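You operate a simulated robot arm through the tools that you are given. There is no shell and no other tool. Be economical: measure what you need, move in short steps, check, and stop when the job is done.

Carry out the task below with a simulated robot arm. There is one attempt and no reset: what you move stays moved.

JOB
Test the bolt of the lot on the job card with the black wand, then rack it.
Fine: grey rack for PULL, red rack for NONE; wand back in its hole, box shut.
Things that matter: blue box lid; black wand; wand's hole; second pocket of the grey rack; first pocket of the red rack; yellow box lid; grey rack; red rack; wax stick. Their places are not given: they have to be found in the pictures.

Only the result counts: the job must be done as asked and must still hold three seconds after the hand-in. Knocking over, shifting, dropping, spilling or breaking anything else fails it.

ROBOT AND FRAMES
A 7-joint arm with a two-finger parallel gripper, fixed in place. Base frame: the origin is at the foot of the arm, x ahead of it, y to its left, z up; the work surface is at about z = 860. Readings come in mm, rad, newtons and seconds.
With the tool pointing down near the work surface it reaches from about 240 to 680 mm from the base axis. Its first joint turns from -1.152 to 1.152 rad. Payload 2.4 kg.
Tool frame: the origin (TCP) lies between the finger pads and is the grasp point; the fingertips stand 30 mm ahead of it; z points along the fingers, y is the line along which they close. The gripper opens to 94 mm. The fingers are 28 mm wide and 10 mm thick; the gripper's body (50 by 96 mm) begins 55 mm behind the TCP.
Orientation is told as [roll, pitch, yaw] about the base's x, y, z axes, in that order, counted from this pose: with the fingers straight down and closing along the base's y, the tool's x points along the base's -x, its y along +y and its z along -z.

CONTROLS
- The arm moves only by the tool servo_tool. Its argument "series" is a list of rows, each a list of 3 entries, a list of its own where there are three numbers: the turn, a rotation vector about the tool's x, y, z in rad, then the shift along the tool's x, y, z in mm, then the gripper command, from -1 (shut) to 1 (fully open), values between in proportion. In form: [[[rx, ry, rz], [x, y, z], gripper], ...]. A call has 1 to 10 rows; each row shifts and turns the commanded pose from where the row before left it, along the tool's axes as they then stand. A row lasts 0.2 s, in which the tool goes at most 50 mm and 0.15 rad; a call with a longer step from one row to the next is refused whole, and so is a gripper value outside its range. A pose out of reach is approached as far as the arm can. The call stops where the force on the tool passes 70 N (or 10 N more than at its start, if that is more) or the arm is blocked; 0.2 s more then pass. The fingers move at their own pace (about 153 mm/s each) and stop on an object; they squeeze with about 36 N. The grip force told is the motor's: it shows also when the fingers shut on nothing. Time passes only in rows, and 0.2 s behind the last, so rows that do not move let the fingers close. The reply holds the time, the measured pose of the TCP, the force on the tool along the base axes, the opening and the grip force, in the units named above and with some noise.
- Cameras (640 x 400 px; columns grow to the right, rows downward): "scene" is fixed at [38.8, 472.6, 1451]; the picture's right is [-0.75, -0.66, 0.00], its down [-0.32, 0.37, -0.87] and it looks along [0.57, -0.66, -0.49] (base axes); focal length 285 px, centre (320, 200). "wrist" rides on the gripper at [-37, 0, -58] in the tool frame; the picture's right is [0.00, -1.00, 0.00], its down [0.97, 0.00, -0.24] and it looks along [0.24, 0.00, 0.97] (tool axes); focal length 218 px, centre (320, 200).
- camera(camera): a new picture of that camera. No time passes.
- measure_at(camera, pixels): there is no depth. For up to 12 entries [column, row, z] of the newest picture of that camera ("zoom" is the newest enlarged one), the place [x, y] in the base frame at which the ray of that pixel passes the height z, good to about 2 mm. No time passes.
- zoom(camera, box): a new picture of the part [left, top, right, bottom] of that camera's present view, enlarged. No time passes.
- hand_in(): hands the job in; it is judged then, once.

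Keep the steps short. Do not move on a guess: measure, check each grasp and each placing, and mend mistakes. In all there are 80 turns and 38 pictures (those below and enlarged ones count). Leave the gripper open and the arm clear of the work at the hand-in unless told otherwise, and finish with a single line.

The tools are called as a command line: name --argument value ..., lists and objects as JSON in quotes. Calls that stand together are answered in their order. servo_tool: Moves the arm, as the interface text tells. Its arguments: {"type":"object","properties":{"series":{"type":"array","items":{"type":"array"}}},"required":["series"]} The other tools are called the same way: camera (camera) takes a picture; measure_at (camera, pixels) gives the place at which the rays of pixels pass given heights; zoom (camera, box) takes an enlarged picture of a part of a camera's view; hand_in () hands the job in.

At the start:

```text
time: 0.0
tcp_pos: [333.8, 25.4, 1302.4]
ee_rot: [0.0, -0.001, -0.001]
ft_force: [0.6, -0.4, -0.8]
gripper_width: 93.9
grasp_force: 0.1
```

scene: 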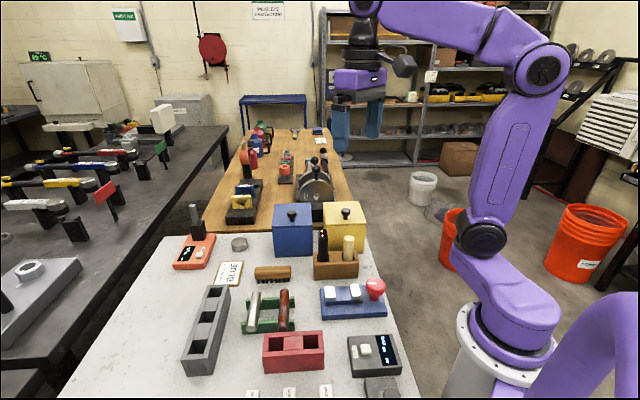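
wrist: 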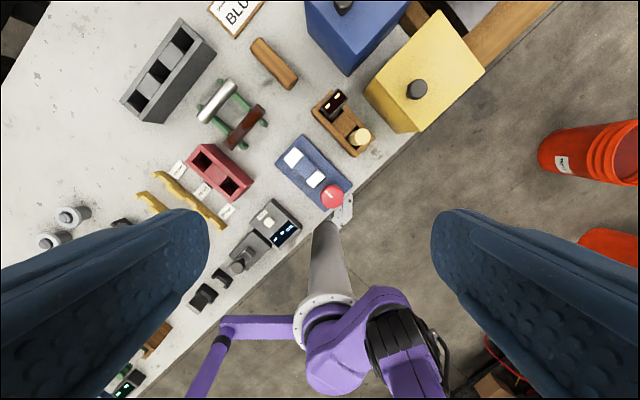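

The card reads BLUE, so the lot is probably in the blue box. I'll zoom in on the work area in the scene view first.

zoom --camera "scene" --box '[160, 190, 420, 400]'

zoom --camera "wrist" --box '[110, 0, 490, 237]'

```text
1.90 times, centred on (290, 295) of scene
```

zoom: 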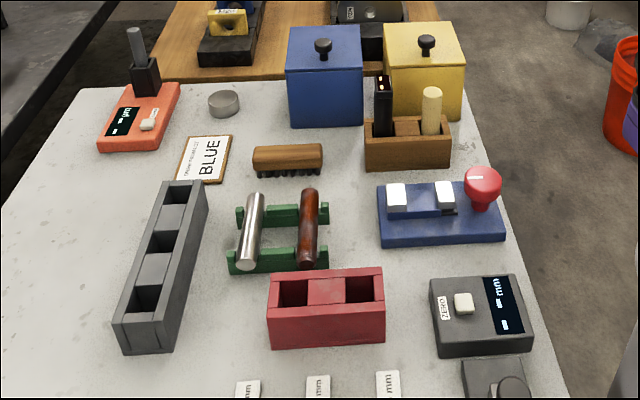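

```text
1.68 times, centred on (300, 118) of wrist
```

zoom: 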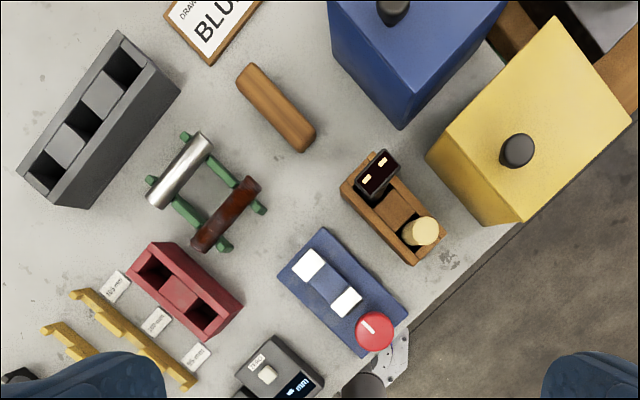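

I'll take rough locations from the wrist view at several assumed heights.

measure_at --camera "wrist" --pixels '[[343, 5, 980], [343, 5, 960], [416, 88, 980], [416, 88, 960], [348, 75, 860], [335, 98, 920], [359, 136, 920], [178, 38, 900], [145, 102, 900], [235, 187, 900], [203, 160, 900]]'

measure_at --camera "scene" --pixels '[[292, 213, 980], [292, 213, 960], [345, 210, 980], [345, 210, 960], [322, 232, 920], [347, 238, 920], [277, 257, 860], [307, 257, 860]]'

```text
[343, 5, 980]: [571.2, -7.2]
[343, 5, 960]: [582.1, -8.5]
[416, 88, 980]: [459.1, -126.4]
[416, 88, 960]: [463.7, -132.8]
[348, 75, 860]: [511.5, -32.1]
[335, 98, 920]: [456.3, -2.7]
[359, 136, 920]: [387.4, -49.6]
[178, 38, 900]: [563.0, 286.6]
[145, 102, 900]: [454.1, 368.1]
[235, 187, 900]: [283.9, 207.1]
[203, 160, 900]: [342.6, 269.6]
```

```text
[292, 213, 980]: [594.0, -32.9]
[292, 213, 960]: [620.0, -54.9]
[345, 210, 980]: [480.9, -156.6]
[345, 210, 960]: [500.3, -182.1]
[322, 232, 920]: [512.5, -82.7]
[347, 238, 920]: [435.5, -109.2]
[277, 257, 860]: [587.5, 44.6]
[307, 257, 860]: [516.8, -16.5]
```

Combining the two cameras puts the blue knob near (555, -4, ~1010). I'll move over the boxes for a closer view, staying high.

servo_tool --series '[[[0, 0, 0], [-40, -5, 10], 1], [[0, 0, 0], [-40, -5, 10], 1], [[0, 0, 0], [-40, -5, 10], 1], [[0, 0, 0], [-40, -5, 10], 1], [[0, 0, 0], [0, 0, 0], 1]]'

camera --camera "wrist"

```text
time: 1.2
tcp_pos: [493.7, 5.2, 1263.2]
ee_rot: [0.001, 0.0, 0.001]
ft_force: [-0.2, 0.2, 0.2]
gripper_width: 93.9
grasp_force: 0.1
```

```text
33 pictures are left
```

wrist: 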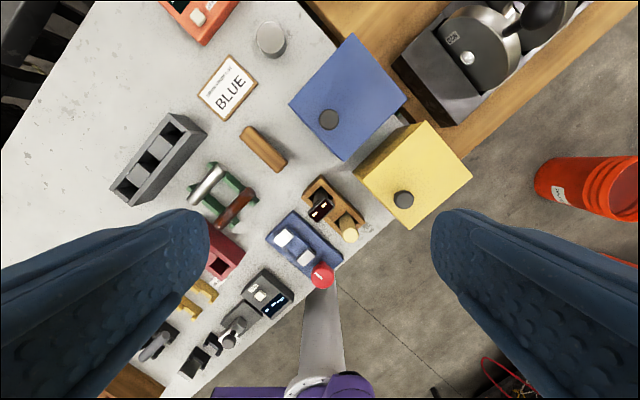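

zoom --camera "wrist" --box '[260, 20, 500, 260]'

zoom --camera "scene" --box '[260, 190, 380, 290]'

```text
1.67 times, centred on (380, 140) of wrist
```

zoom: 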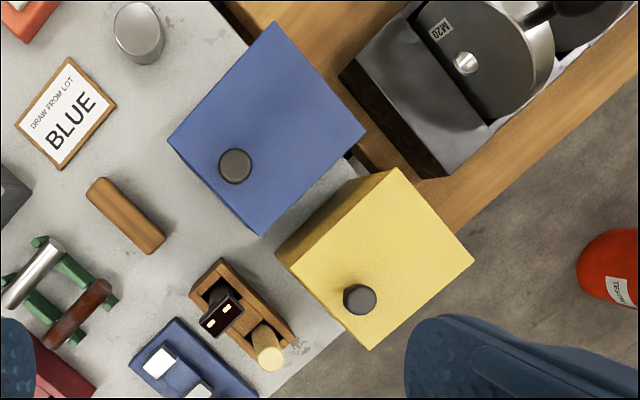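

```text
4.00 times, centred on (320, 240) of scene
```

zoom: 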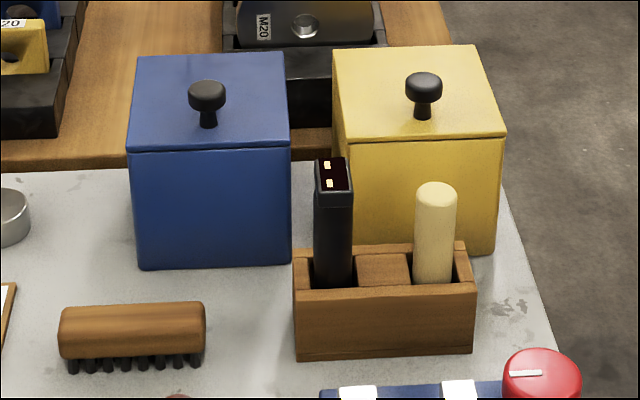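

The knobs sit toward the front edge, so the lids are likely hinged at the back. I'll measure the lid corners, knob and wand in both views.

measure_at --camera "wrist" --pixels '[[351, 33, 980], [407, 95, 980], [356, 160, 980], [323, 103, 980], [329, 119, 1000], [329, 119, 1020], [403, 199, 1000], [319, 215, 940], [319, 215, 960], [349, 236, 940]]'

measure_at --camera "zoom" --pixels '[[135, 56, 980], [285, 53, 980], [290, 145, 980], [127, 148, 980], [138, 268, 860], [291, 262, 860], [207, 87, 1000], [207, 87, 1020], [424, 80, 1000], [332, 170, 940], [332, 170, 960], [437, 190, 940]]'

```text
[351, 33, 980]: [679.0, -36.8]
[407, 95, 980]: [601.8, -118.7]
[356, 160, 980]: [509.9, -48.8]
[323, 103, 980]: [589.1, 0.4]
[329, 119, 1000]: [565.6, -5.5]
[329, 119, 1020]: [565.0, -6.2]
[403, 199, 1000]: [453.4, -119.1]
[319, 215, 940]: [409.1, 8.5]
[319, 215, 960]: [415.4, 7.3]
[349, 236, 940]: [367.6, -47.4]
```

```text
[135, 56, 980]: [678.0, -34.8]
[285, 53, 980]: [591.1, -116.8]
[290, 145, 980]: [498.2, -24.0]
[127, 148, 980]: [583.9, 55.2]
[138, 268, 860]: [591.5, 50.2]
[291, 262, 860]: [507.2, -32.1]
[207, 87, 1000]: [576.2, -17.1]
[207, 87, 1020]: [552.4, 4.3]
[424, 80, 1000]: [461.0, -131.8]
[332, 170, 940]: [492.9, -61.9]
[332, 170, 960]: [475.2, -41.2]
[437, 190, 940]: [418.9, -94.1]
```

The scene and wrist readings agree: lid top is about z 980 and the knob is at (565, -6), about 28 mm from the front edge, with the box turned about 45°. I'll yaw the tool 45° and move above the knob.

servo_tool --series '[[[0, 0, 0.131], [0, 0, 0], 1], [[0, 0, 0.131], [0, 0, 0], 1], [[0, 0, 0.131], [0, 0, 0], 1], [[0, 0, 0.131], [0, 0, 0], 1], [[0, 0, 0.131], [0, 0, 0], 1], [[0, 0, 0.13], [0, 0, 0], 1], [[0, 0, 0], [-29, 21.5, 30], 1], [[0, 0, 0], [-29, 21.5, 30], 1], [[0, 0, 0], [0, 0, 40], 1], [[0, 0, 0], [0, 0, 40], 1]]'

camera --camera "wrist"

```text
time: 3.4
tcp_pos: [565.8, -6.3, 1122.2]
ee_rot: [-0.001, 0.0, -0.786]
ft_force: [-0.3, -0.5, 0.7]
gripper_width: 94.1
grasp_force: 0.0
```

```text
30 pictures are left
```

wrist: 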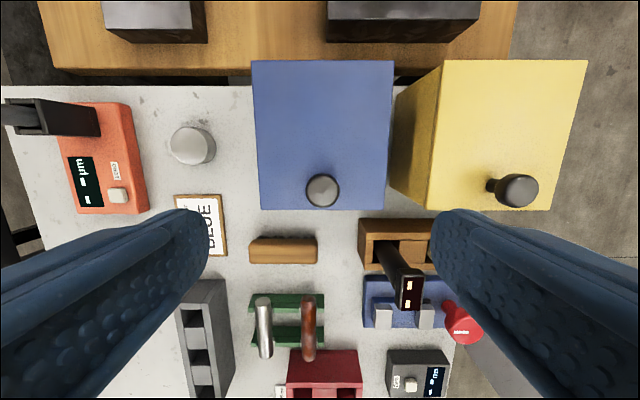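

The tool is well aligned with the box. I'll refine the knob and lid positions.

measure_at --camera "wrist" --pixels '[[322, 190, 1008], [306, 190, 1008], [340, 190, 1008], [252, 61, 980], [393, 61, 980], [260, 210, 980], [384, 210, 980], [518, 191, 1008], [408, 277, 960], [357, 220, 900]]'

```text
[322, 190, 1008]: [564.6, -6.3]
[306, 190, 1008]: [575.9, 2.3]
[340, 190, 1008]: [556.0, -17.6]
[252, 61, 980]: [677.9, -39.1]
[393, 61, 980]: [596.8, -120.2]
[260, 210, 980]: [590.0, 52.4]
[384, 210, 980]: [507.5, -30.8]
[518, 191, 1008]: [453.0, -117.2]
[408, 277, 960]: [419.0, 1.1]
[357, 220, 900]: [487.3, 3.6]
```

servo_tool --series '[[[0, 0, 0], [0, 0, 35], 0.3], [[0, 0, 0], [0, 0, 35], 0.3], [[0, 0, 0], [0, 0, 25], 0.3], [[0, 0, 0], [0, 0, 12], 0.3], [[0, 0, 0], [0, 0, 0], -1], [[0, 0, 0], [0, 0, 0], -1]]'

zoom --camera "scene" --box '[250, 150, 370, 270]'

```text
time: 4.8
tcp_pos: [563.9, -4.8, 1016.4]
ee_rot: [-0.002, 0.002, -0.787]
ft_force: [-6.5, -4.0, 0.7]
gripper_width: 26.9
grasp_force: 44.5
```

```text
3.33 times, centred on (310, 210) of scene
```

zoom: 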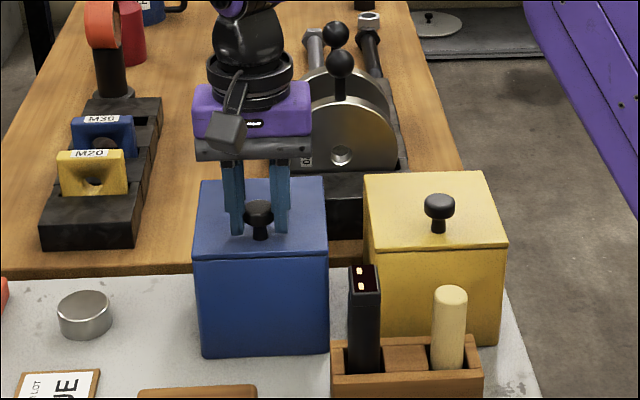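

The knob is gripped (27 mm wide). I'll try a small lift and read the force to see whether the lid is hinged or loose.

servo_tool --series '[[[0, 0, 0], [0, 0, -3], -1], [[0, 0, 0], [0, 0, -3], -1], [[0, 0, 0], [0, 0, 0], -1]]'

zoom --camera "scene" --box '[270, 180, 350, 270]'

```text
time: 5.6
tcp_pos: [564.9, -7.5, 1021.1]
ee_rot: [-0.002, 0.0, -0.787]
ft_force: [2.8, -7.0, -15.2]
gripper_width: 26.7
grasp_force: 45.2
```

```text
4.44 times, centred on (310, 225) of scene
```

zoom: 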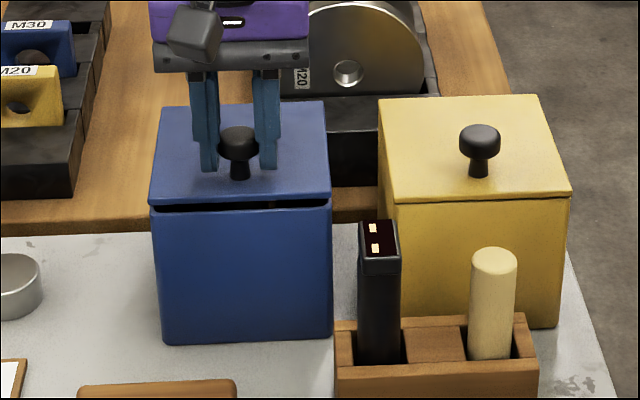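

A gap appears at the front only, so the lid is hinged at the back. I'll swing it further along the arc with the tool tilting along, then check.

servo_tool --series '[[[0, 0.1, 0], [-4.3, 0, -9.8], -1], [[0, 0.1, 0], [-4.3, 0, -9.8], -1], [[0, 0.1, 0], [-4.3, 0, -9.8], -1], [[0, 0, 0], [0, 0, 0], -1]]'

zoom --camera "scene" --box '[250, 150, 370, 270]'

```text
time: 6.6
tcp_pos: [578.5, -19.6, 1049.8]
ee_rot: [0.001, 0.291, -0.787]
ft_force: [14.1, -17.6, -7.7]
gripper_width: 27.1
grasp_force: 45.1
```

```text
3.33 times, centred on (310, 210) of scene
```

zoom: 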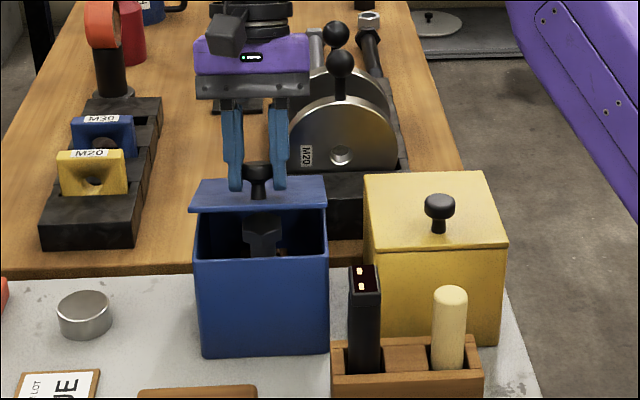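

The bolt is visible inside, and the lid follows at about 20°. I'll keep following the arc with a bit more backward motion, since the force points back.

servo_tool --series '[[[0, 0.1, 0], [-6.5, 0, -9.8], -1], [[0, 0.1, 0], [-5.2, 0, -9.8], -1], [[0, 0.1, 0], [-5.2, 0, -9.8], -1], [[0, 0.1, 0], [-5.2, 0, -9.8], -1], [[0, 0, 0], [0, 0, 0], -1]]'

```text
time: 7.8
tcp_pos: [568.7, -23.7, 1076.3]
ee_rot: [0.005, 0.656, -0.77]
ft_force: [-8.4, 22.4, 19.6]
gripper_width: 0.0
grasp_force: 33.3
out of reach, approached as far as the arm can: row 3, 4
```

The arm ran out of reach and the grip slipped off. I'll look at the result.

zoom --camera "scene" --box '[230, 120, 390, 280]'

```text
2.50 times, centred on (310, 200) of scene
```

zoom: 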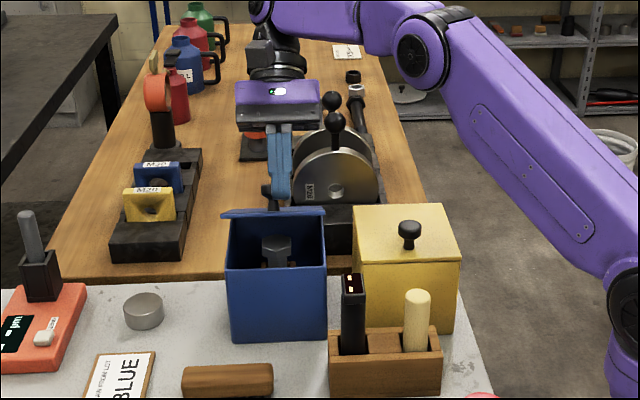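

The lid seems to stand partly open. I'll back the closed fingers out along their own axis and check whether it stays.

servo_tool --series '[[[0, 0, 0], [0, 0, -20], -1], [[0, 0, 0], [0, 0, -20], -1], [[0, 0, 0], [15, 0, -20], -1], [[0, 0, 0], [0, 0, 0], -1]]'

zoom --camera "scene" --box '[230, 120, 390, 280]'

```text
time: 8.8
tcp_pos: [564.8, -35.8, 1106.2]
ee_rot: [-0.002, 0.648, -0.786]
ft_force: [0.3, -0.1, 0.4]
gripper_width: 0.0
grasp_force: 32.7
out of reach, approached as far as the arm can: row 1, 2, 3
```

```text
2.50 times, centred on (310, 200) of scene
```

zoom: 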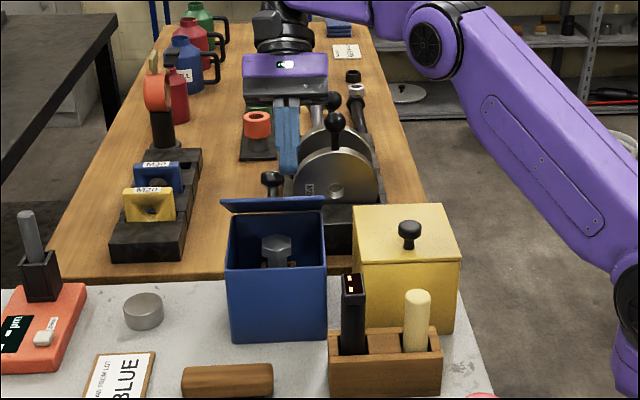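

The lid holds itself at about 32°. Next I'll move the closed fingers round to the front, above the wand, and tilt them toward the back to push the lid open from underneath.

servo_tool --series '[[[0, 0, 0], [36, 10, 17], -1], [[0, 0, 0], [36, 10, 17], -1], [[0, -0.144, 0], [0, 0, 0], -1], [[0, -0.144, 0], [0, 0, 0], -1], [[0, -0.144, 0], [0, 0, 0], -1], [[0, -0.144, 0], [0, 0, 0], -1], [[0, -0.144, 0], [0, 0, 0], -1], [[0, -0.144, 0], [0, 0, 0], -1], [[0, -0.144, 0], [0, 0, 0], -1], [[0, -0.144, 0], [0, 0, 0], -1]]'

camera --camera "wrist"

```text
time: 11.0
tcp_pos: [524.7, 36.1, 1123.3]
ee_rot: [0.002, -0.503, -0.785]
ft_force: [-0.5, -0.7, -0.7]
gripper_width: 0.0
grasp_force: 32.9
```

```text
24 pictures are left
```

wrist: 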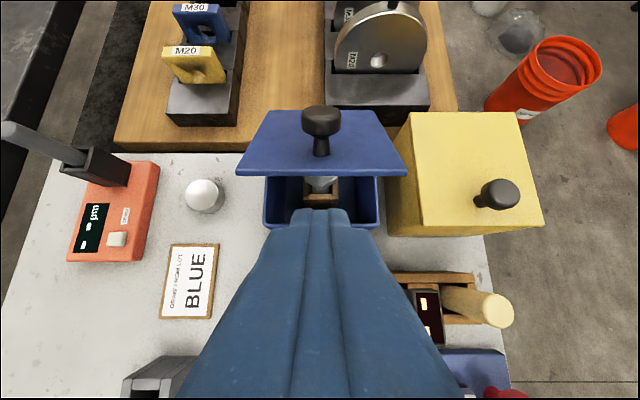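

The view confirms the lid is tilted and the bolt is in the box. I'll lower in front of the lid edge, then push back under it.

servo_tool --series '[[[0, 0, 0], [17.3, 0, 31.5], -1], [[0, 0, 0], [17.3, 0, 31.5], -1], [[0, 0, 0], [-17.5, 0, 9.6], -1], [[0, 0, 0], [-17.5, 0, 9.6], -1], [[0, 0, 0], [-20, 0, 1], -1], [[0, 0, 0], [-20, 0, 1], -1]]'

camera --camera "wrist"

```text
time: 12.4
tcp_pos: [577.2, -16.2, 1070.4]
ee_rot: [0.003, -0.508, -0.786]
ft_force: [-28.0, 9.4, 34.9]
gripper_width: 0.0
grasp_force: 32.9
```

```text
23 pictures are left
```

wrist: 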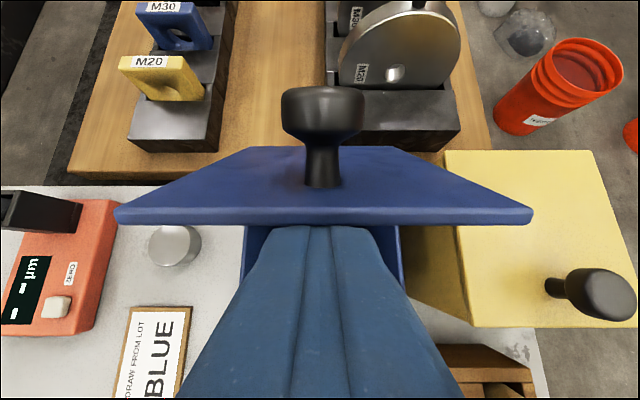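

The fingertips are under the lid edge. The force reading looks odd, so I'll hold still one moment and read it again.

servo_tool --series '[[[0, 0, 0], [0, 0, 0], -1], [[0, 0, 0], [0, 0, 0], -1]]'

zoom --camera "scene" --box '[230, 120, 390, 280]'

```text
time: 13.0
tcp_pos: [576.9, -17.1, 1071.0]
ee_rot: [0.006, -0.508, -0.785]
ft_force: [-31.0, 14.0, 42.8]
gripper_width: 0.0
grasp_force: 32.6
```

```text
2.50 times, centred on (310, 200) of scene
```

zoom: 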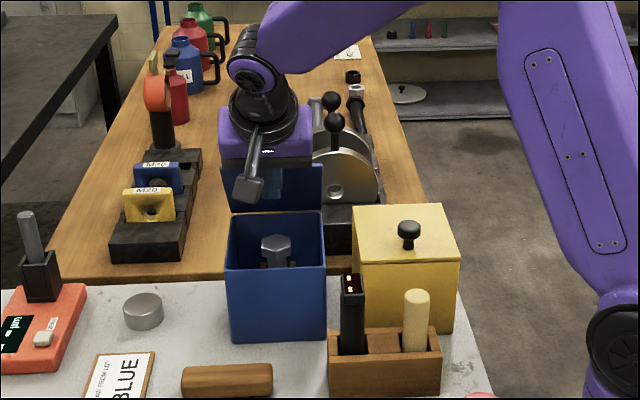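

The geometry shows the lid at about 55° with the fingertips under it, and the force runs along the lid plane. The tips are probably catching on an inner step. I'll back out 8 mm along the fingers, then swing about the hinge.

servo_tool --series '[[[0, 0, 0], [0, 0, -8], -1], [[0, 0.1, 0], [-13.3, 0, -3.2], -1], [[0, 0.1, 0], [-13.3, 0, -3.2], -1], [[0, 0.1, 0], [-13.3, 0, -3.2], -1], [[0, 0.1, 0], [-13.3, 0, -3.2], -1], [[0, 0.1, 0], [-13.3, 0, -3.2], -1], [[0, 0, 0], [0, 0, 0], -1]]'

camera --camera "wrist"

```text
time: 14.6
tcp_pos: [616.9, -56.4, 1109.0]
ee_rot: [-0.002, 0.0, -0.785]
ft_force: [1.1, 0.4, 0.1]
gripper_width: 0.0
grasp_force: 33.0
```

```text
21 pictures are left
```

wrist: 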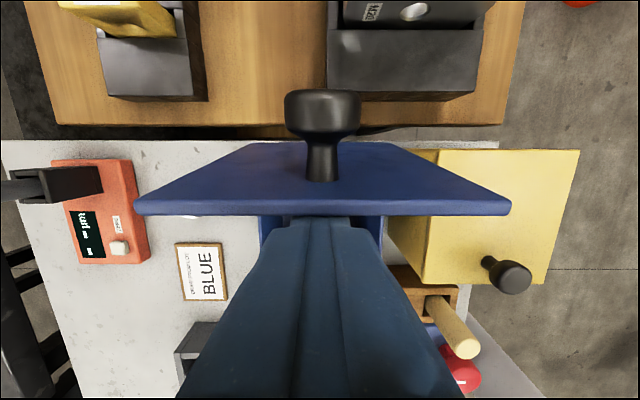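

The lid is now at about 80° and the force is zero. I'll push it past vertical, then look.

servo_tool --series '[[[0, 0, 0], [0, 0, 12], -1], [[0, 0, 0], [-12, 0, 0], -1], [[0, 0, 0], [-12, 0, 0], -1], [[0, 0, 0], [-10, 0, 0], -1], [[0, 0, 0], [0, 0, 0], -1]]'

zoom --camera "scene" --box '[230, 120, 390, 280]'

```text
time: 15.8
tcp_pos: [640.0, -80.0, 1097.2]
ee_rot: [0.0, -0.001, -0.785]
ft_force: [0.0, 0.1, -0.9]
gripper_width: 0.0
grasp_force: 33.5
```

```text
2.50 times, centred on (310, 200) of scene
```

zoom: 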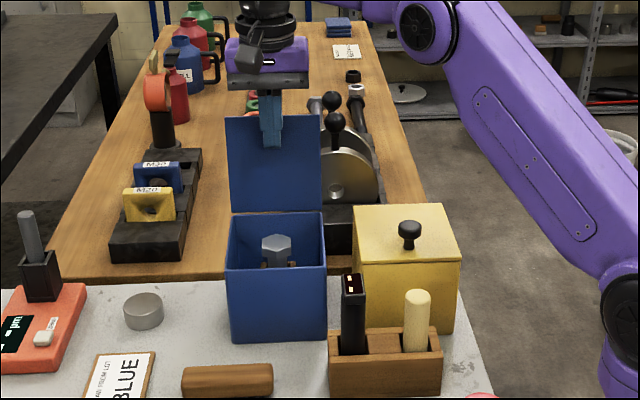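

The lid stands open past vertical. I'll back off to the front, above the wand, and look down at the bolt, wand and holder.

servo_tool --series '[[[0, 0, 0], [20, 0, -20], -1], [[0, 0, 0], [20, 0, -30], 0], [[0, 0, 0], [42, -22, 0], 0], [[0, 0, 0], [42, -22, 0], 0], [[0, 0, 0], [42, -22, 0], 0], [[0, 0, 0], [42, -22, 0], 0], [[0, 0, 0], [0, 0, 0], 0]]'

camera --camera "wrist"

```text
time: 17.4
tcp_pos: [430.3, 4.7, 1148.8]
ee_rot: [0.0, -0.002, -0.785]
ft_force: [0.4, -0.6, 0.4]
gripper_width: 47.2
grasp_force: 0.1
```

```text
19 pictures are left
```

wrist: 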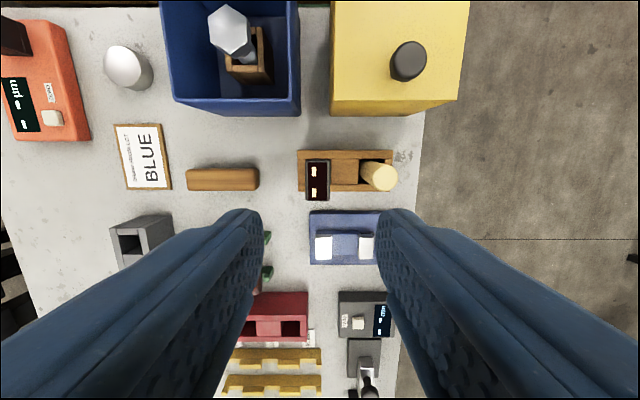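

measure_at --camera "wrist" --pixels '[[317, 180, 1000], [306, 160, 1000], [329, 199, 1000], [378, 177, 970], [231, 31, 940], [231, 31, 960], [298, 150, 905], [393, 192, 905]]'

zoom --camera "wrist" --box '[160, 0, 400, 210]'

zoom --camera "scene" --box '[270, 180, 380, 290]'

```text
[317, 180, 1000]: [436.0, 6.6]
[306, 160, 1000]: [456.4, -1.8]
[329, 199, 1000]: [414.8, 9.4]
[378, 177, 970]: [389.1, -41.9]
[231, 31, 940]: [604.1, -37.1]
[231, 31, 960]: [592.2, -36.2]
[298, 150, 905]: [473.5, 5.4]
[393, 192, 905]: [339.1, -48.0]
```

```text
1.90 times, centred on (280, 105) of wrist
```

zoom: 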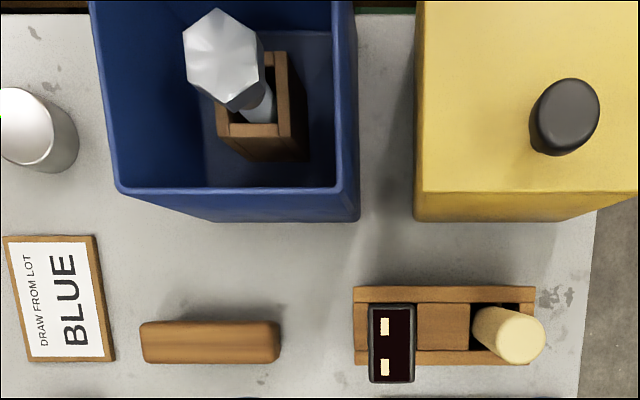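

```text
3.64 times, centred on (325, 235) of scene
```

zoom: 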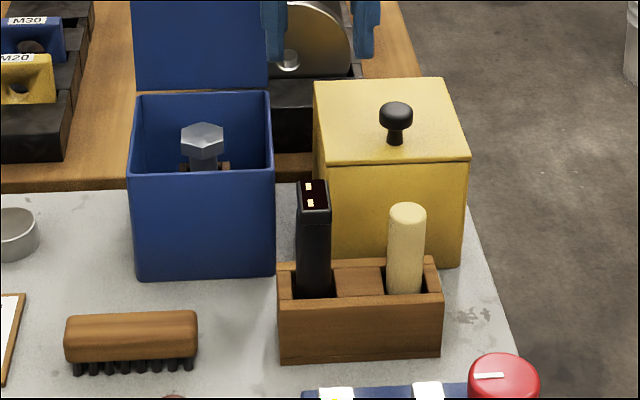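

The wand is about 22 × 38 mm with a small display on top, and the bolt stands head-up in a wooden block inside the blue box. I'll triangulate the wand top and bolt head from the scene zoom.

measure_at --camera "zoom" --pixels '[[313, 195, 1000], [313, 195, 1010], [202, 132, 940], [202, 132, 960], [202, 132, 950], [407, 208, 980], [278, 270, 905], [432, 262, 905], [443, 292, 905], [280, 300, 905], [280, 362, 860], [441, 356, 860]]'

```text
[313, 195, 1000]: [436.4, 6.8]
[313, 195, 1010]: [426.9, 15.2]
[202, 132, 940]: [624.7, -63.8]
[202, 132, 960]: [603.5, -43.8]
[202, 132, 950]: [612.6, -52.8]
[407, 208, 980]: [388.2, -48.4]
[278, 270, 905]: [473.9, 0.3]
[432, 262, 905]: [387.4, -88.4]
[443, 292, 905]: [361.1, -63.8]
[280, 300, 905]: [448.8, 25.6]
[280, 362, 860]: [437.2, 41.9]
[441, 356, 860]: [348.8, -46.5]
```

Both cameras agree: wand top at (436, 6.7, 1000), bolt head top at about (590, -35, 970). I'll descend onto the wand and grip its upper part.

servo_tool --series '[[[0, 0, 0], [-2.8, 5.3, 45], 0], [[0, 0, 0], [0, 0, 45], 0], [[0, 0, 0], [0, 0, 40], 0], [[0, 0, 0], [0, 0, 33], 0], [[0, 0, 0], [0, 0, 0], 0], [[0, 0, 0], [0, 0, 0], -1], [[0, 0, 0], [0, 0, 0], -1], [[0, 0, 0], [0, 0, 0], -1]]'

camera --camera "wrist"

```text
time: 19.2
tcp_pos: [436.7, 6.6, 984.2]
ee_rot: [0.001, 0.0, -0.787]
ft_force: [0.2, 0.0, -0.8]
gripper_width: 27.7
grasp_force: 35.3
```

```text
16 pictures are left
```

wrist: 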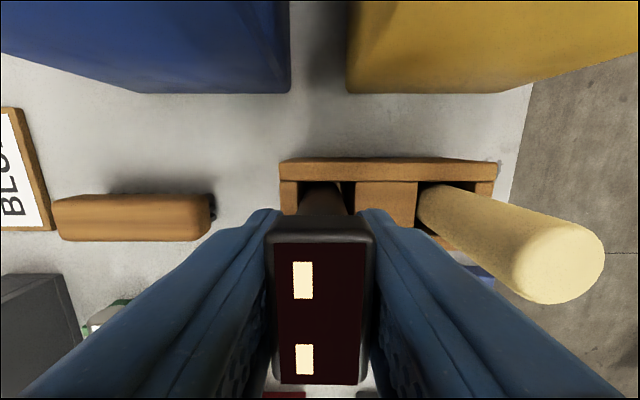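

The wand is gripped at 27.7 mm with its display in full view ("– –"). I'll lift it straight up out of its hole.

servo_tool --series '[[[0, 0, 0], [0, 0, -30], -1], [[0, 0, 0], [0, 0, -40], -1], [[0, 0, 0], [0, 0, -40], -1], [[0, 0, 0], [0, 0, -40], -1], [[0, 0, 0], [0, 0, 0], -1]]'

zoom --camera "scene" --box '[250, 130, 410, 290]'

```text
time: 20.4
tcp_pos: [436.7, 7.2, 1135.2]
ee_rot: [0.0, -0.003, -0.786]
ft_force: [0.2, -0.7, 0.0]
gripper_width: 27.7
grasp_force: 35.5
```

```text
2.50 times, centred on (330, 210) of scene
```

zoom: 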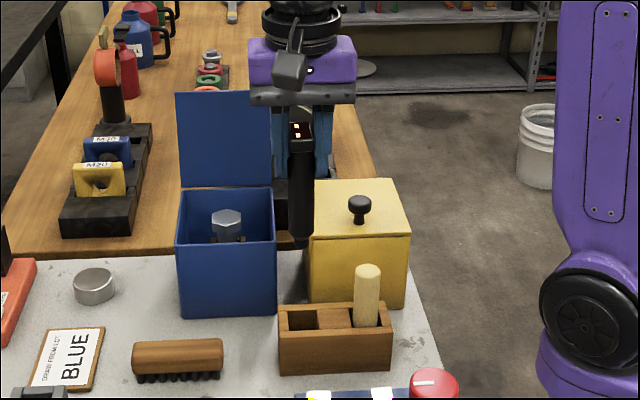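

The wand is out and hanging vertically. I'll find its bottom height from the ray at (300, 245).

measure_at --camera "zoom" --pixels '[[300, 245, 1000], [300, 245, 1010], [300, 245, 1020], [300, 245, 1030], [226, 218, 970], [226, 218, 960], [226, 237, 960], [303, 322, 905]]'

```text
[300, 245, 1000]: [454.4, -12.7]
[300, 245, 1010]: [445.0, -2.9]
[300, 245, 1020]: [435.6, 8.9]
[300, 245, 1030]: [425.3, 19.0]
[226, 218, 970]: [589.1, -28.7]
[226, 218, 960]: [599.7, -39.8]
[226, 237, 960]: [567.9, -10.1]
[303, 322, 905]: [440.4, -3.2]
```

The wand's bottom is about 118 mm below the TCP. I'll carry it over the bolt head, stopping about 15 mm above it.

servo_tool --series '[[[0, 0, 0], [-34.2, 20, 0], -1], [[0, 0, 0], [-34.2, 20, 0], -1], [[0, 0, 0], [-34.2, 20, 0], -1], [[0, 0, 0], [-34.2, 20, 0], -1], [[0, 0, 0], [0, 0, 17], -1], [[0, 0, 0], [0, 0, 17], -1], [[0, 0, 0], [0, 0, 0], -1]]'

camera --camera "wrist"

zoom --camera "scene" --box '[250, 150, 350, 260]'

```text
time: 22.0
tcp_pos: [590.8, -33.8, 1099.8]
ee_rot: [0.0, -0.001, -0.785]
ft_force: [-0.3, 0.8, -0.9]
gripper_width: 27.6
grasp_force: 36.5
```

```text
14 pictures are left
```

wrist: 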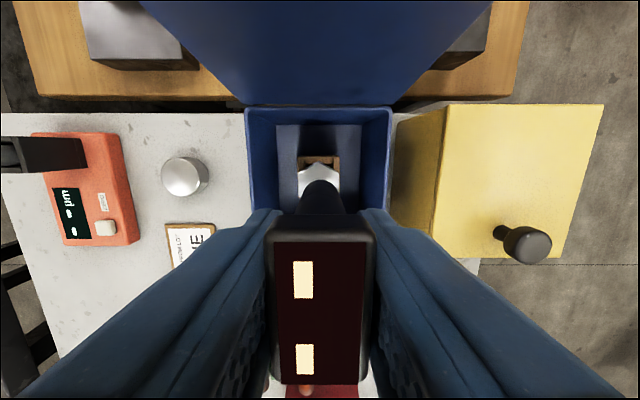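

```text
3.64 times, centred on (300, 205) of scene
```

zoom: 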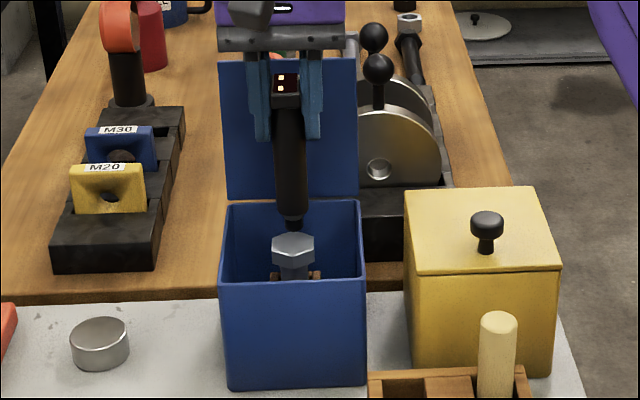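

The wand's narrow tip is right over the head. I'll lower it in small steps and watch the force.

servo_tool --series '[[[0, 0, 0], [0, 0, 3], -1], [[0, 0, 0], [0, 0, 2], -1], [[0, 0, 0], [0, 0, 0], -1]]'

zoom --camera "scene" --box '[270, 160, 350, 240]'

```text
time: 22.8
tcp_pos: [589.5, -34.8, 1095.8]
ee_rot: [0.001, -0.002, -0.785]
ft_force: [0.9, 0.0, -0.6]
gripper_width: 27.7
grasp_force: 35.7
```

```text
5.00 times, centred on (310, 200) of scene
```

zoom: 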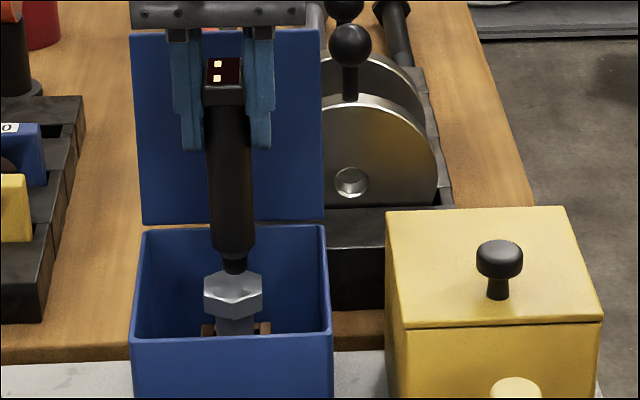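

No contact yet and the display is unchanged. I'll go lower.

servo_tool --series '[[[0, 0, 0], [0, 0, 2], -1], [[0, 0, 0], [0, 0, 2], -1], [[0, 0, 0], [0, 0, 0], -1]]'

```text
time: 23.6
tcp_pos: [590.3, -33.1, 1091.3]
ee_rot: [0.0, -0.002, -0.786]
ft_force: [-0.2, -0.5, -1.3]
gripper_width: 27.6
grasp_force: 35.8
```

servo_tool --series '[[[0, 0, 0], [0, 0, 1.5], -1], [[0, 0, 0], [0, 0, 1.5], -1], [[0, 0, 0], [0, 0, 0], -1]]'

camera --camera "wrist"

```text
time: 24.4
tcp_pos: [589.8, -33.4, 1089.0]
ee_rot: [0.0, -0.001, -0.785]
ft_force: [0.2, 0.1, -0.8]
gripper_width: 27.5
grasp_force: 35.5
```

```text
11 pictures are left
```

wrist: 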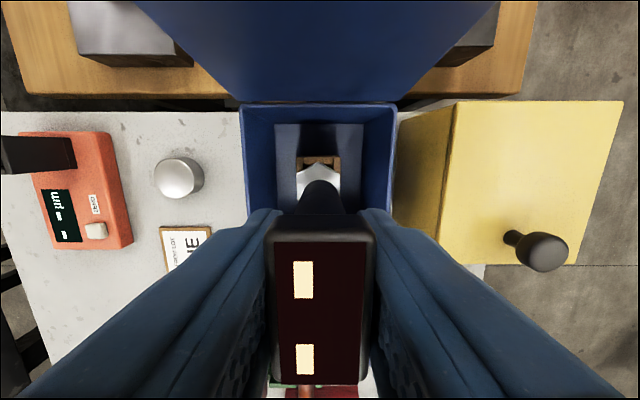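

Still no contact. I'll keep lowering until the force shows it.

servo_tool --series '[[[0, 0, 0], [0, 0, 1.5], -1], [[0, 0, 0], [0, 0, 1.5], -1], [[0, 0, 0], [0, 0, 0], -1]]'

```text
time: 25.2
tcp_pos: [590.6, -34.8, 1086.4]
ee_rot: [-0.001, -0.003, -0.785]
ft_force: [0.5, -0.3, -1.6]
gripper_width: 27.5
grasp_force: 36.1
```

servo_tool --series '[[[0, 0, 0], [0, 0, 1.5], -1], [[0, 0, 0], [0, 0, 1.5], -1], [[0, 0, 0], [0, 0, 0], -1]]'

```text
time: 26.0
tcp_pos: [588.8, -33.7, 1084.3]
ee_rot: [0.002, -0.005, -0.785]
ft_force: [-1.0, 1.1, 8.6]
gripper_width: 27.8
grasp_force: 35.5
```

Contact, at 8.6 N upward. I'll read the display.

camera --camera "wrist"

```text
10 pictures are left
```

wrist: 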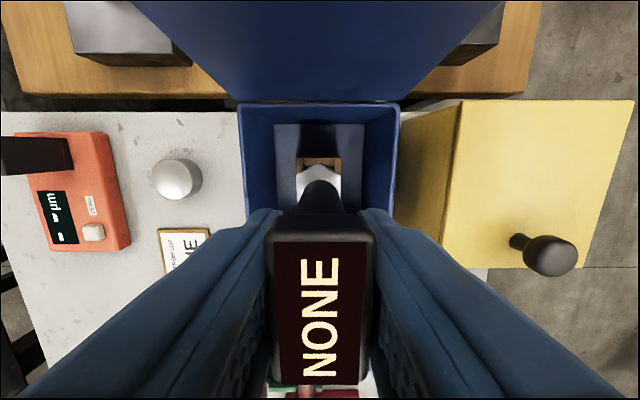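

The wand reads NONE, so the bolt goes in the red rack. I'll lift and carry the wand back above its hole by reversing the same moves.

servo_tool --series '[[[0, 0, 0], [0, 0, -12], -1], [[0, 0, 0], [0, 0, -40], -1], [[0, 0, 0], [34.2, -20, 0], -1], [[0, 0, 0], [34.2, -20, 0], -1], [[0, 0, 0], [34.2, -20, 0], -1], [[0, 0, 0], [34.2, -20, 0], -1], [[0, 0, 0], [0, 0, 0], -1], [[0, 0, 0], [0, 0, 0], -1]]'

```text
time: 27.8
tcp_pos: [435.9, 7.5, 1134.3]
ee_rot: [0.0, 0.0, -0.785]
ft_force: [0.3, 0.1, -0.9]
gripper_width: 27.7
grasp_force: 36.7
```

Back over the hole within 1 mm. I'll lower the wand carefully.

servo_tool --series '[[[0, 0, 0], [0, 0, 40], -1], [[0, 0, 0], [0, 0, 40], -1], [[0, 0, 0], [0, 0, 30], -1], [[0, 0, 0], [0, 0, 20], -1], [[0, 0, 0], [0, 0, 10], -1], [[0, 0, 0], [0, 0, 8], -1], [[0, 0, 0], [0, 0, 0], -1]]'

```text
time: 29.4
tcp_pos: [436.3, 6.6, 985.2]
ee_rot: [0.0, -0.001, -0.785]
ft_force: [0.5, -0.5, -0.4]
gripper_width: 27.7
grasp_force: 36.0
```

It's at its original height with no side force. I'll open, rise straight up and look at the wand and racks.

servo_tool --series '[[[0, 0, 0], [0, 0, 1], -1], [[0, 0, 0], [0, 0, 0], -0.1], [[0, 0, 0], [0, 0, 0], -0.1], [[0, 0, 0], [0, 0, -30], -0.1], [[0, 0, 0], [0, 0, -40], 0], [[0, 0, 0], [0, 0, -40], 1], [[0, 0, 0], [15, 8, -40], 1], [[0, 0, 0], [30, 20, -40], 1], [[0, 0, 0], [0, 0, 0], 1]]'

camera --camera "wrist"

```text
refused: row 8 steps farther than a row can; nothing moved
```

```text
9 pictures are left
```

wrist: 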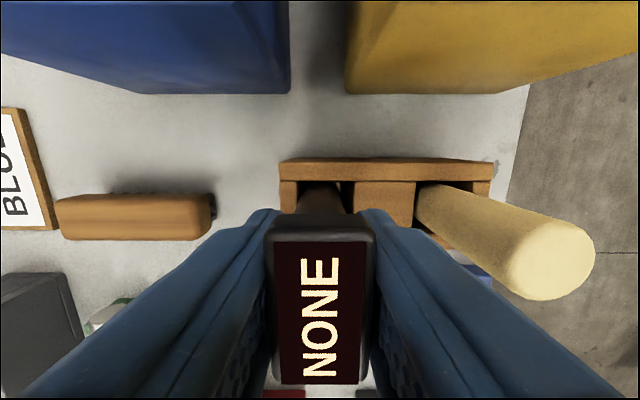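

The step was too long, so I'll redo it with shorter rows, going on to a viewpoint over the red rack.

servo_tool --series '[[[0, 0, 0], [0, 0, 1], -1], [[0, 0, 0], [0, 0, 0], -0.1], [[0, 0, 0], [0, 0, 0], -0.1], [[0, 0, 0], [0, 0, -30], -0.1], [[0, 0, 0], [0, 0, -40], -0.1], [[0, 0, 0], [0, 0, -45], 0], [[0, 0, 0], [0, 0, -45], 1]]'

servo_tool --series '[[[0, 0, 0], [44, 14, 0], 1], [[0, 0, 0], [44, 14, 0], 1], [[0, 0, 0], [44, 14, 0], 1], [[0, 0, 0], [44, 14, 0], 1], [[0, 0, 0], [20, 10, 0], 1], [[0, 0, 0], [0, 0, 0], 1]]'

camera --camera "wrist"

```text
time: 31.0
tcp_pos: [436.1, 5.1, 1144.5]
ee_rot: [-0.001, -0.003, -0.787]
ft_force: [-0.4, -0.3, -0.1]
gripper_width: 94.1
grasp_force: 0.0
```

```text
time: 32.4
tcp_pos: [344.5, 192.6, 1144.9]
ee_rot: [0.002, -0.003, -0.784]
ft_force: [0.1, 0.2, 0.0]
gripper_width: 93.9
grasp_force: 0.1
```

```text
8 pictures are left
```

wrist: 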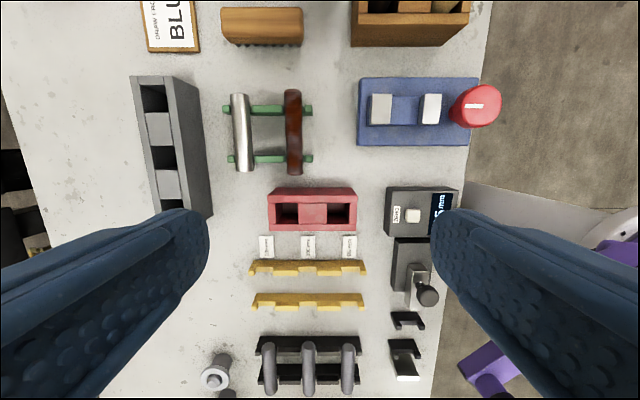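

zoom --camera "wrist" --box '[120, 60, 380, 240]'

measure_at --camera "wrist" --pixels '[[287, 213, 900], [340, 213, 900], [276, 202, 900], [300, 222, 900], [268, 193, 900], [358, 189, 900], [357, 231, 860], [268, 231, 860]]'

```text
2.22 times, centred on (250, 150) of wrist
```

zoom: 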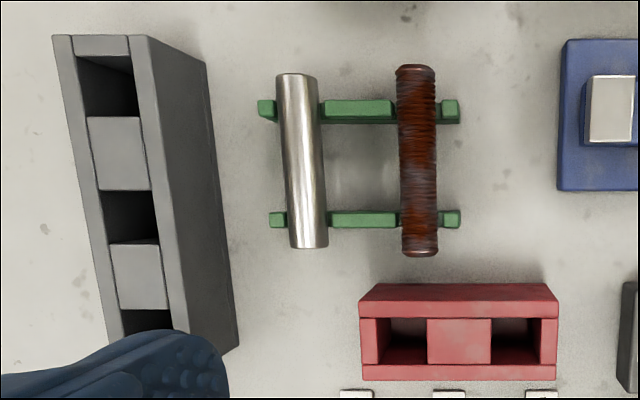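

```text
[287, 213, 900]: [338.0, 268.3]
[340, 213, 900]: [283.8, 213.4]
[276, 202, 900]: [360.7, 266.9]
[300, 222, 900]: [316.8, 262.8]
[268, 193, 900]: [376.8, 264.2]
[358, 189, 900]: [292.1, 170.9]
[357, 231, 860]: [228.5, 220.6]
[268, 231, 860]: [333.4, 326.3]
```

The two red pockets are empty. I'll triangulate the rack top with the scene view.

measure_at --camera "scene" --pixels '[[276.8, 343.4, 900], [276.8, 343.4, 920], [311.6, 341.3, 900], [311.6, 341.3, 920], [262.6, 339.5, 900], [262.6, 339.5, 920], [324, 355, 920], [324, 377, 860]]'

measure_at --camera "zoom" --pixels '[[408, 341, 900], [408, 341, 920], [514, 341, 900], [514, 341, 920], [360, 318, 900], [360, 318, 920], [558, 302, 920], [556, 380, 920], [557, 285, 860]]'

```text
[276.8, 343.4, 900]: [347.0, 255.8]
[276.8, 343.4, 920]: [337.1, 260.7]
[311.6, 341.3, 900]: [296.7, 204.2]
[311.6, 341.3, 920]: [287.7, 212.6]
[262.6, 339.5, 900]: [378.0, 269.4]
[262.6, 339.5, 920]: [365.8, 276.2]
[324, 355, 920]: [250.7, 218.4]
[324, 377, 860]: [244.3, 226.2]
```

```text
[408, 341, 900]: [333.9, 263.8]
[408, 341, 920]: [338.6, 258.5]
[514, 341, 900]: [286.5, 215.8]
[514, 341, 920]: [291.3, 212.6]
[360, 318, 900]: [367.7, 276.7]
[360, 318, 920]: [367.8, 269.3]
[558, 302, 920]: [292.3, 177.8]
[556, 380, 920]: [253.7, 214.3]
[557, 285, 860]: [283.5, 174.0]
```

The rack top is at z ≈ 920 with the left (first) pocket at (338, 259). I'll check the bolt-head centre once more from the scene ray before fetching it.

measure_at --camera "scene" --pixels '[[292.6, 216.6, 965], [292.6, 216.6, 970], [286.9, 216.6, 968], [298.5, 216.6, 968], [292.6, 224, 950]]'

servo_tool --series '[[[0, 0, 0], [-45, 1.9, 0], 1], [[0, 0, 0], [-45, 1.9, 0], 1], [[0, 0, 0], [-45, 1.9, 0], 1], [[0, 0, 0], [-45, 1.9, 0], 1], [[0, 0, 0], [-45, 1.9, 0], 1], [[0, 0, 0], [-45, 1.9, 0], 1], [[0, 0, 0], [-45, 1.9, 0], 0.4], [[0, 0, 0], [-18.8, 0, 0], 0.4], [[0, 0, 0], [0, 0, 30], 0.4], [[0, 0, 0], [0, 0, 30], 0.4]]'

camera --camera "wrist"

```text
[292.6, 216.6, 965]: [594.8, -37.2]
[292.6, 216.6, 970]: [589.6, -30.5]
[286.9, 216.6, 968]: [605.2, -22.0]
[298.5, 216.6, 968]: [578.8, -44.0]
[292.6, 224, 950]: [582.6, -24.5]
```

```text
time: 34.6
tcp_pos: [590.2, -34.9, 1085.3]
ee_rot: [0.0, -0.002, -0.785]
ft_force: [-0.1, -0.9, -0.1]
gripper_width: 66.0
grasp_force: 0.1
```

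```text
6 pictures are left
```

wrist: 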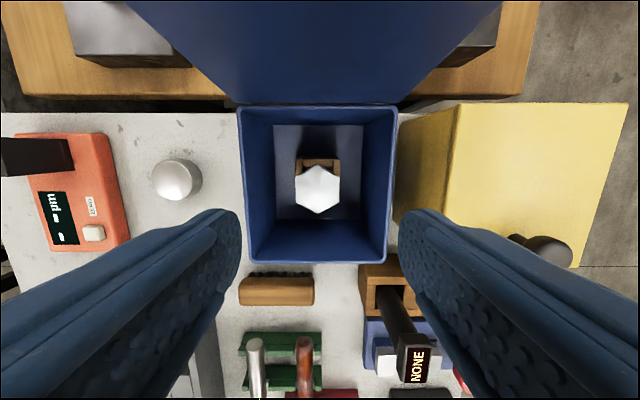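

The wand is back in its hole, and the hex head shows flats facing the fingers. I'll refine the head centre.

measure_at --camera "wrist" --pixels '[[318, 189, 968], [295, 189, 968], [341, 189, 968], [318, 163, 968], [318, 215, 968], [318, 160, 935]]'

```text
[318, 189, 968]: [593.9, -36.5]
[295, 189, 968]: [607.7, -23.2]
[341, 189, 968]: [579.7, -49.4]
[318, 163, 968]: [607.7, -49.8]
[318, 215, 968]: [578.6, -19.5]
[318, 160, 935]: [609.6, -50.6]
```

The head centre is (593.5, -36) and about 38 mm across flats. I'll shift 3 mm, descend and grip.

servo_tool --series '[[[0, 0, 0], [-3, 1.5, 35], 0.4], [[0, 0, 0], [0, 0, 35], 0.4], [[0, 0, 0], [0, 0, 25], 0.4], [[0, 0, 0], [0, 0, 10], 0.4], [[0, 0, 0], [0, 0, 0], 0.4], [[0, 0, 0], [0, 0, 0], -1], [[0, 0, 0], [0, 0, 0], -1], [[0, 0, 0], [0, 0, 0], -1]]'

```text
time: 36.4
tcp_pos: [594.0, -36.7, 980.6]
ee_rot: [0.0, -0.003, -0.786]
ft_force: [1.0, -0.1, 0.0]
gripper_width: 35.5
grasp_force: 36.0
```

It's gripped at 35.5 mm across the flats. I'll lift straight up.

servo_tool --series '[[[0, 0, 0], [0, 0, -10], -1], [[0, 0, 0], [0, 0, -30], -1], [[0, 0, 0], [0, 0, -40], -1], [[0, 0, 0], [0, 0, -45], -1], [[0, 0, 0], [0, 0, 0], -1]]'

zoom --camera "scene" --box '[240, 130, 360, 270]'

```text
time: 37.6
tcp_pos: [594.0, -35.9, 1105.7]
ee_rot: [0.0, -0.002, -0.785]
ft_force: [-0.1, 0.5, -3.6]
gripper_width: 35.5
grasp_force: 36.0
```

```text
2.86 times, centred on (300, 200) of scene
```

zoom: 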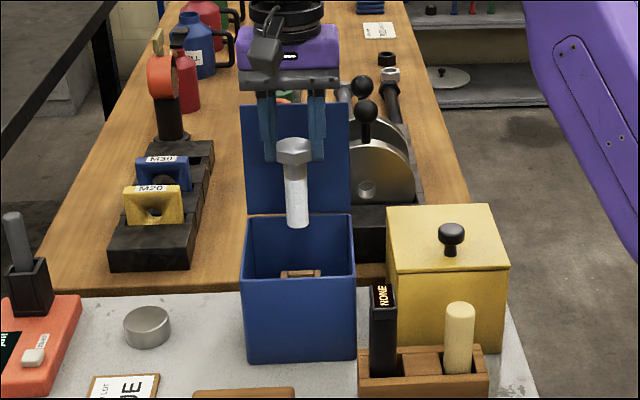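

The bolt hangs nearly straight. I'll find its bottom height.

measure_at --camera "zoom" --pixels '[[298, 226, 1010], [298, 226, 1020], [298, 226, 1030], [285, 222, 1020], [309, 222, 1020], [293, 148, 1090]]'

```text
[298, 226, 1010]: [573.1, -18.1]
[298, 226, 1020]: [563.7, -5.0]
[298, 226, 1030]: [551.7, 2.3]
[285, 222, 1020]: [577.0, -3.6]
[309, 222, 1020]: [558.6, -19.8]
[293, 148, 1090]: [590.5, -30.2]
```

The bolt's bottom is about 106 mm below the TCP and the shank about 25 mm thick. I'll carry it high over to the red rack's left pocket.

servo_tool --series '[[[0, 0, 0], [44, 3.5, 0], -1], [[0, 0, 0], [44, 3.5, 0], -1], [[0, 0, 0], [44, 3.5, 0], -1], [[0, 0, 0], [44, 3.5, 0], -1], [[0, 0, 0], [44, 3.5, 0], -1], [[0, 0, 0], [44, 3.5, 0], -1], [[0, 0, 0], [44, 3.5, 0], -1], [[0, 0, 0], [44, 3.5, 0], -1], [[0, 0, 0], [36.9, 3.1, 0], -1]]'

servo_tool --series '[[[0, 0, 0], [0, 0, 40], -1], [[0, 0, 0], [0, 0, 25], -1], [[0, 0, 0], [0, 0, 0], -1], [[0, 0, 0], [0, 0, 0], -1]]'

camera --camera "wrist"

```text
time: 39.6
tcp_pos: [340.8, 260.0, 1104.3]
ee_rot: [0.002, -0.001, -0.786]
ft_force: [-0.1, 0.7, -3.8]
gripper_width: 35.5
grasp_force: 35.9
```

```text
time: 40.6
tcp_pos: [340.0, 261.7, 1039.0]
ee_rot: [0.0, -0.002, -0.786]
ft_force: [-0.5, 0.3, -2.9]
gripper_width: 35.6
grasp_force: 35.8
```

```text
4 pictures are left
```

wrist: 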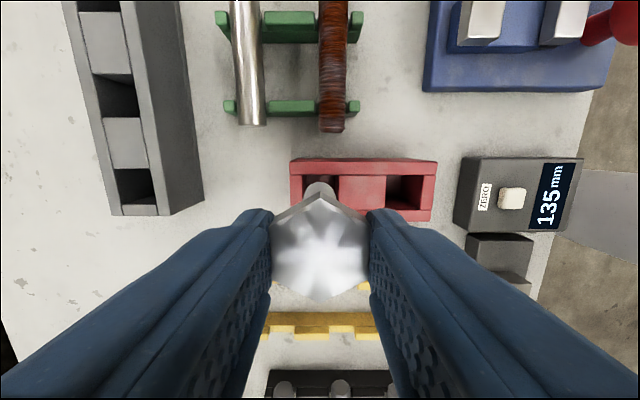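

I'll check the pocket position relative to the tool from this closer view.

measure_at --camera "wrist" --pixels '[[291, 175, 920], [437, 175, 920], [432, 221, 920], [291, 205, 920], [386, 195, 920], [424, 195, 920], [340, 195, 920], [302, 195, 920], [405, 178, 920], [405, 208, 920], [405, 175, 920]]'

zoom --camera "wrist" --box '[270, 140, 450, 240]'

```text
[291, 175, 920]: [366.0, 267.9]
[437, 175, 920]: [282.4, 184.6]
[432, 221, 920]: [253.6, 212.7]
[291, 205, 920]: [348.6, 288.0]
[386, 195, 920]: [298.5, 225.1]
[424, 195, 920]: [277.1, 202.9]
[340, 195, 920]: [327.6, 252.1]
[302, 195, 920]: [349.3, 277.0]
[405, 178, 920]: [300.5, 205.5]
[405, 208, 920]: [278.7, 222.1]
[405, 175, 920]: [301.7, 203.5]
```

```text
3.56 times, centred on (360, 190) of wrist
```

zoom: 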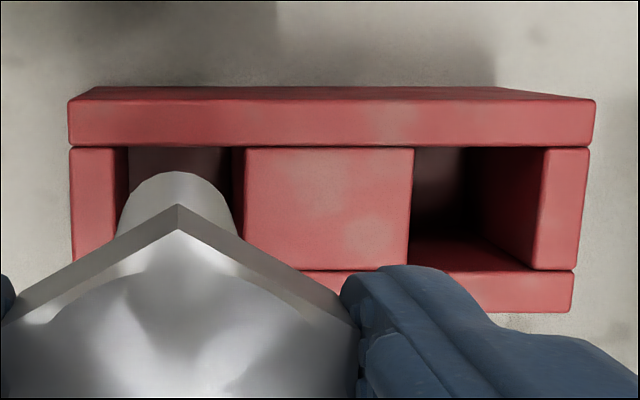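

A clear view. I'll measure the left pocket's edges and the shank tip's back edge.

measure_at --camera "zoom" --pixels '[[115, 147, 920], [246, 147, 920], [413, 147, 920], [546, 147, 920], [410, 271, 920], [540, 271, 920], [70, 147, 920], [589, 147, 920], [120, 205, 933], [237, 205, 933], [178, 172, 933], [178, 172, 940]]'

```text
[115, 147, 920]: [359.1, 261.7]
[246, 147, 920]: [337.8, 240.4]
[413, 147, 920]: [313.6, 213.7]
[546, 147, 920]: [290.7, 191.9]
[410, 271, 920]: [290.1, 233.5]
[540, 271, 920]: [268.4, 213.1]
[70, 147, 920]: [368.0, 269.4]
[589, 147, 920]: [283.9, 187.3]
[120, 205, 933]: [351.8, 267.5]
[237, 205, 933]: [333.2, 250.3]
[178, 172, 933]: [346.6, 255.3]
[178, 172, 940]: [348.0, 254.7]
```

The pocket is about 30 × 30 mm, centred at (338.3, 261.3), and the shank is within 2 mm of that. I'll nudge and lower in steps.

servo_tool --series '[[[0, 0, 0], [-1, -1.2, 8], -1], [[0, 0, 0], [0, 0, 8], -1], [[0, 0, 0], [0, 0, 8], -1], [[0, 0, 0], [0, 0, 6], -1], [[0, 0, 0], [0, 0, 0], -1]]'

```text
time: 41.8
tcp_pos: [340.7, 259.8, 1009.8]
ee_rot: [0.003, -0.002, -0.785]
ft_force: [-0.5, 0.0, -3.9]
gripper_width: 35.7
grasp_force: 35.7
```

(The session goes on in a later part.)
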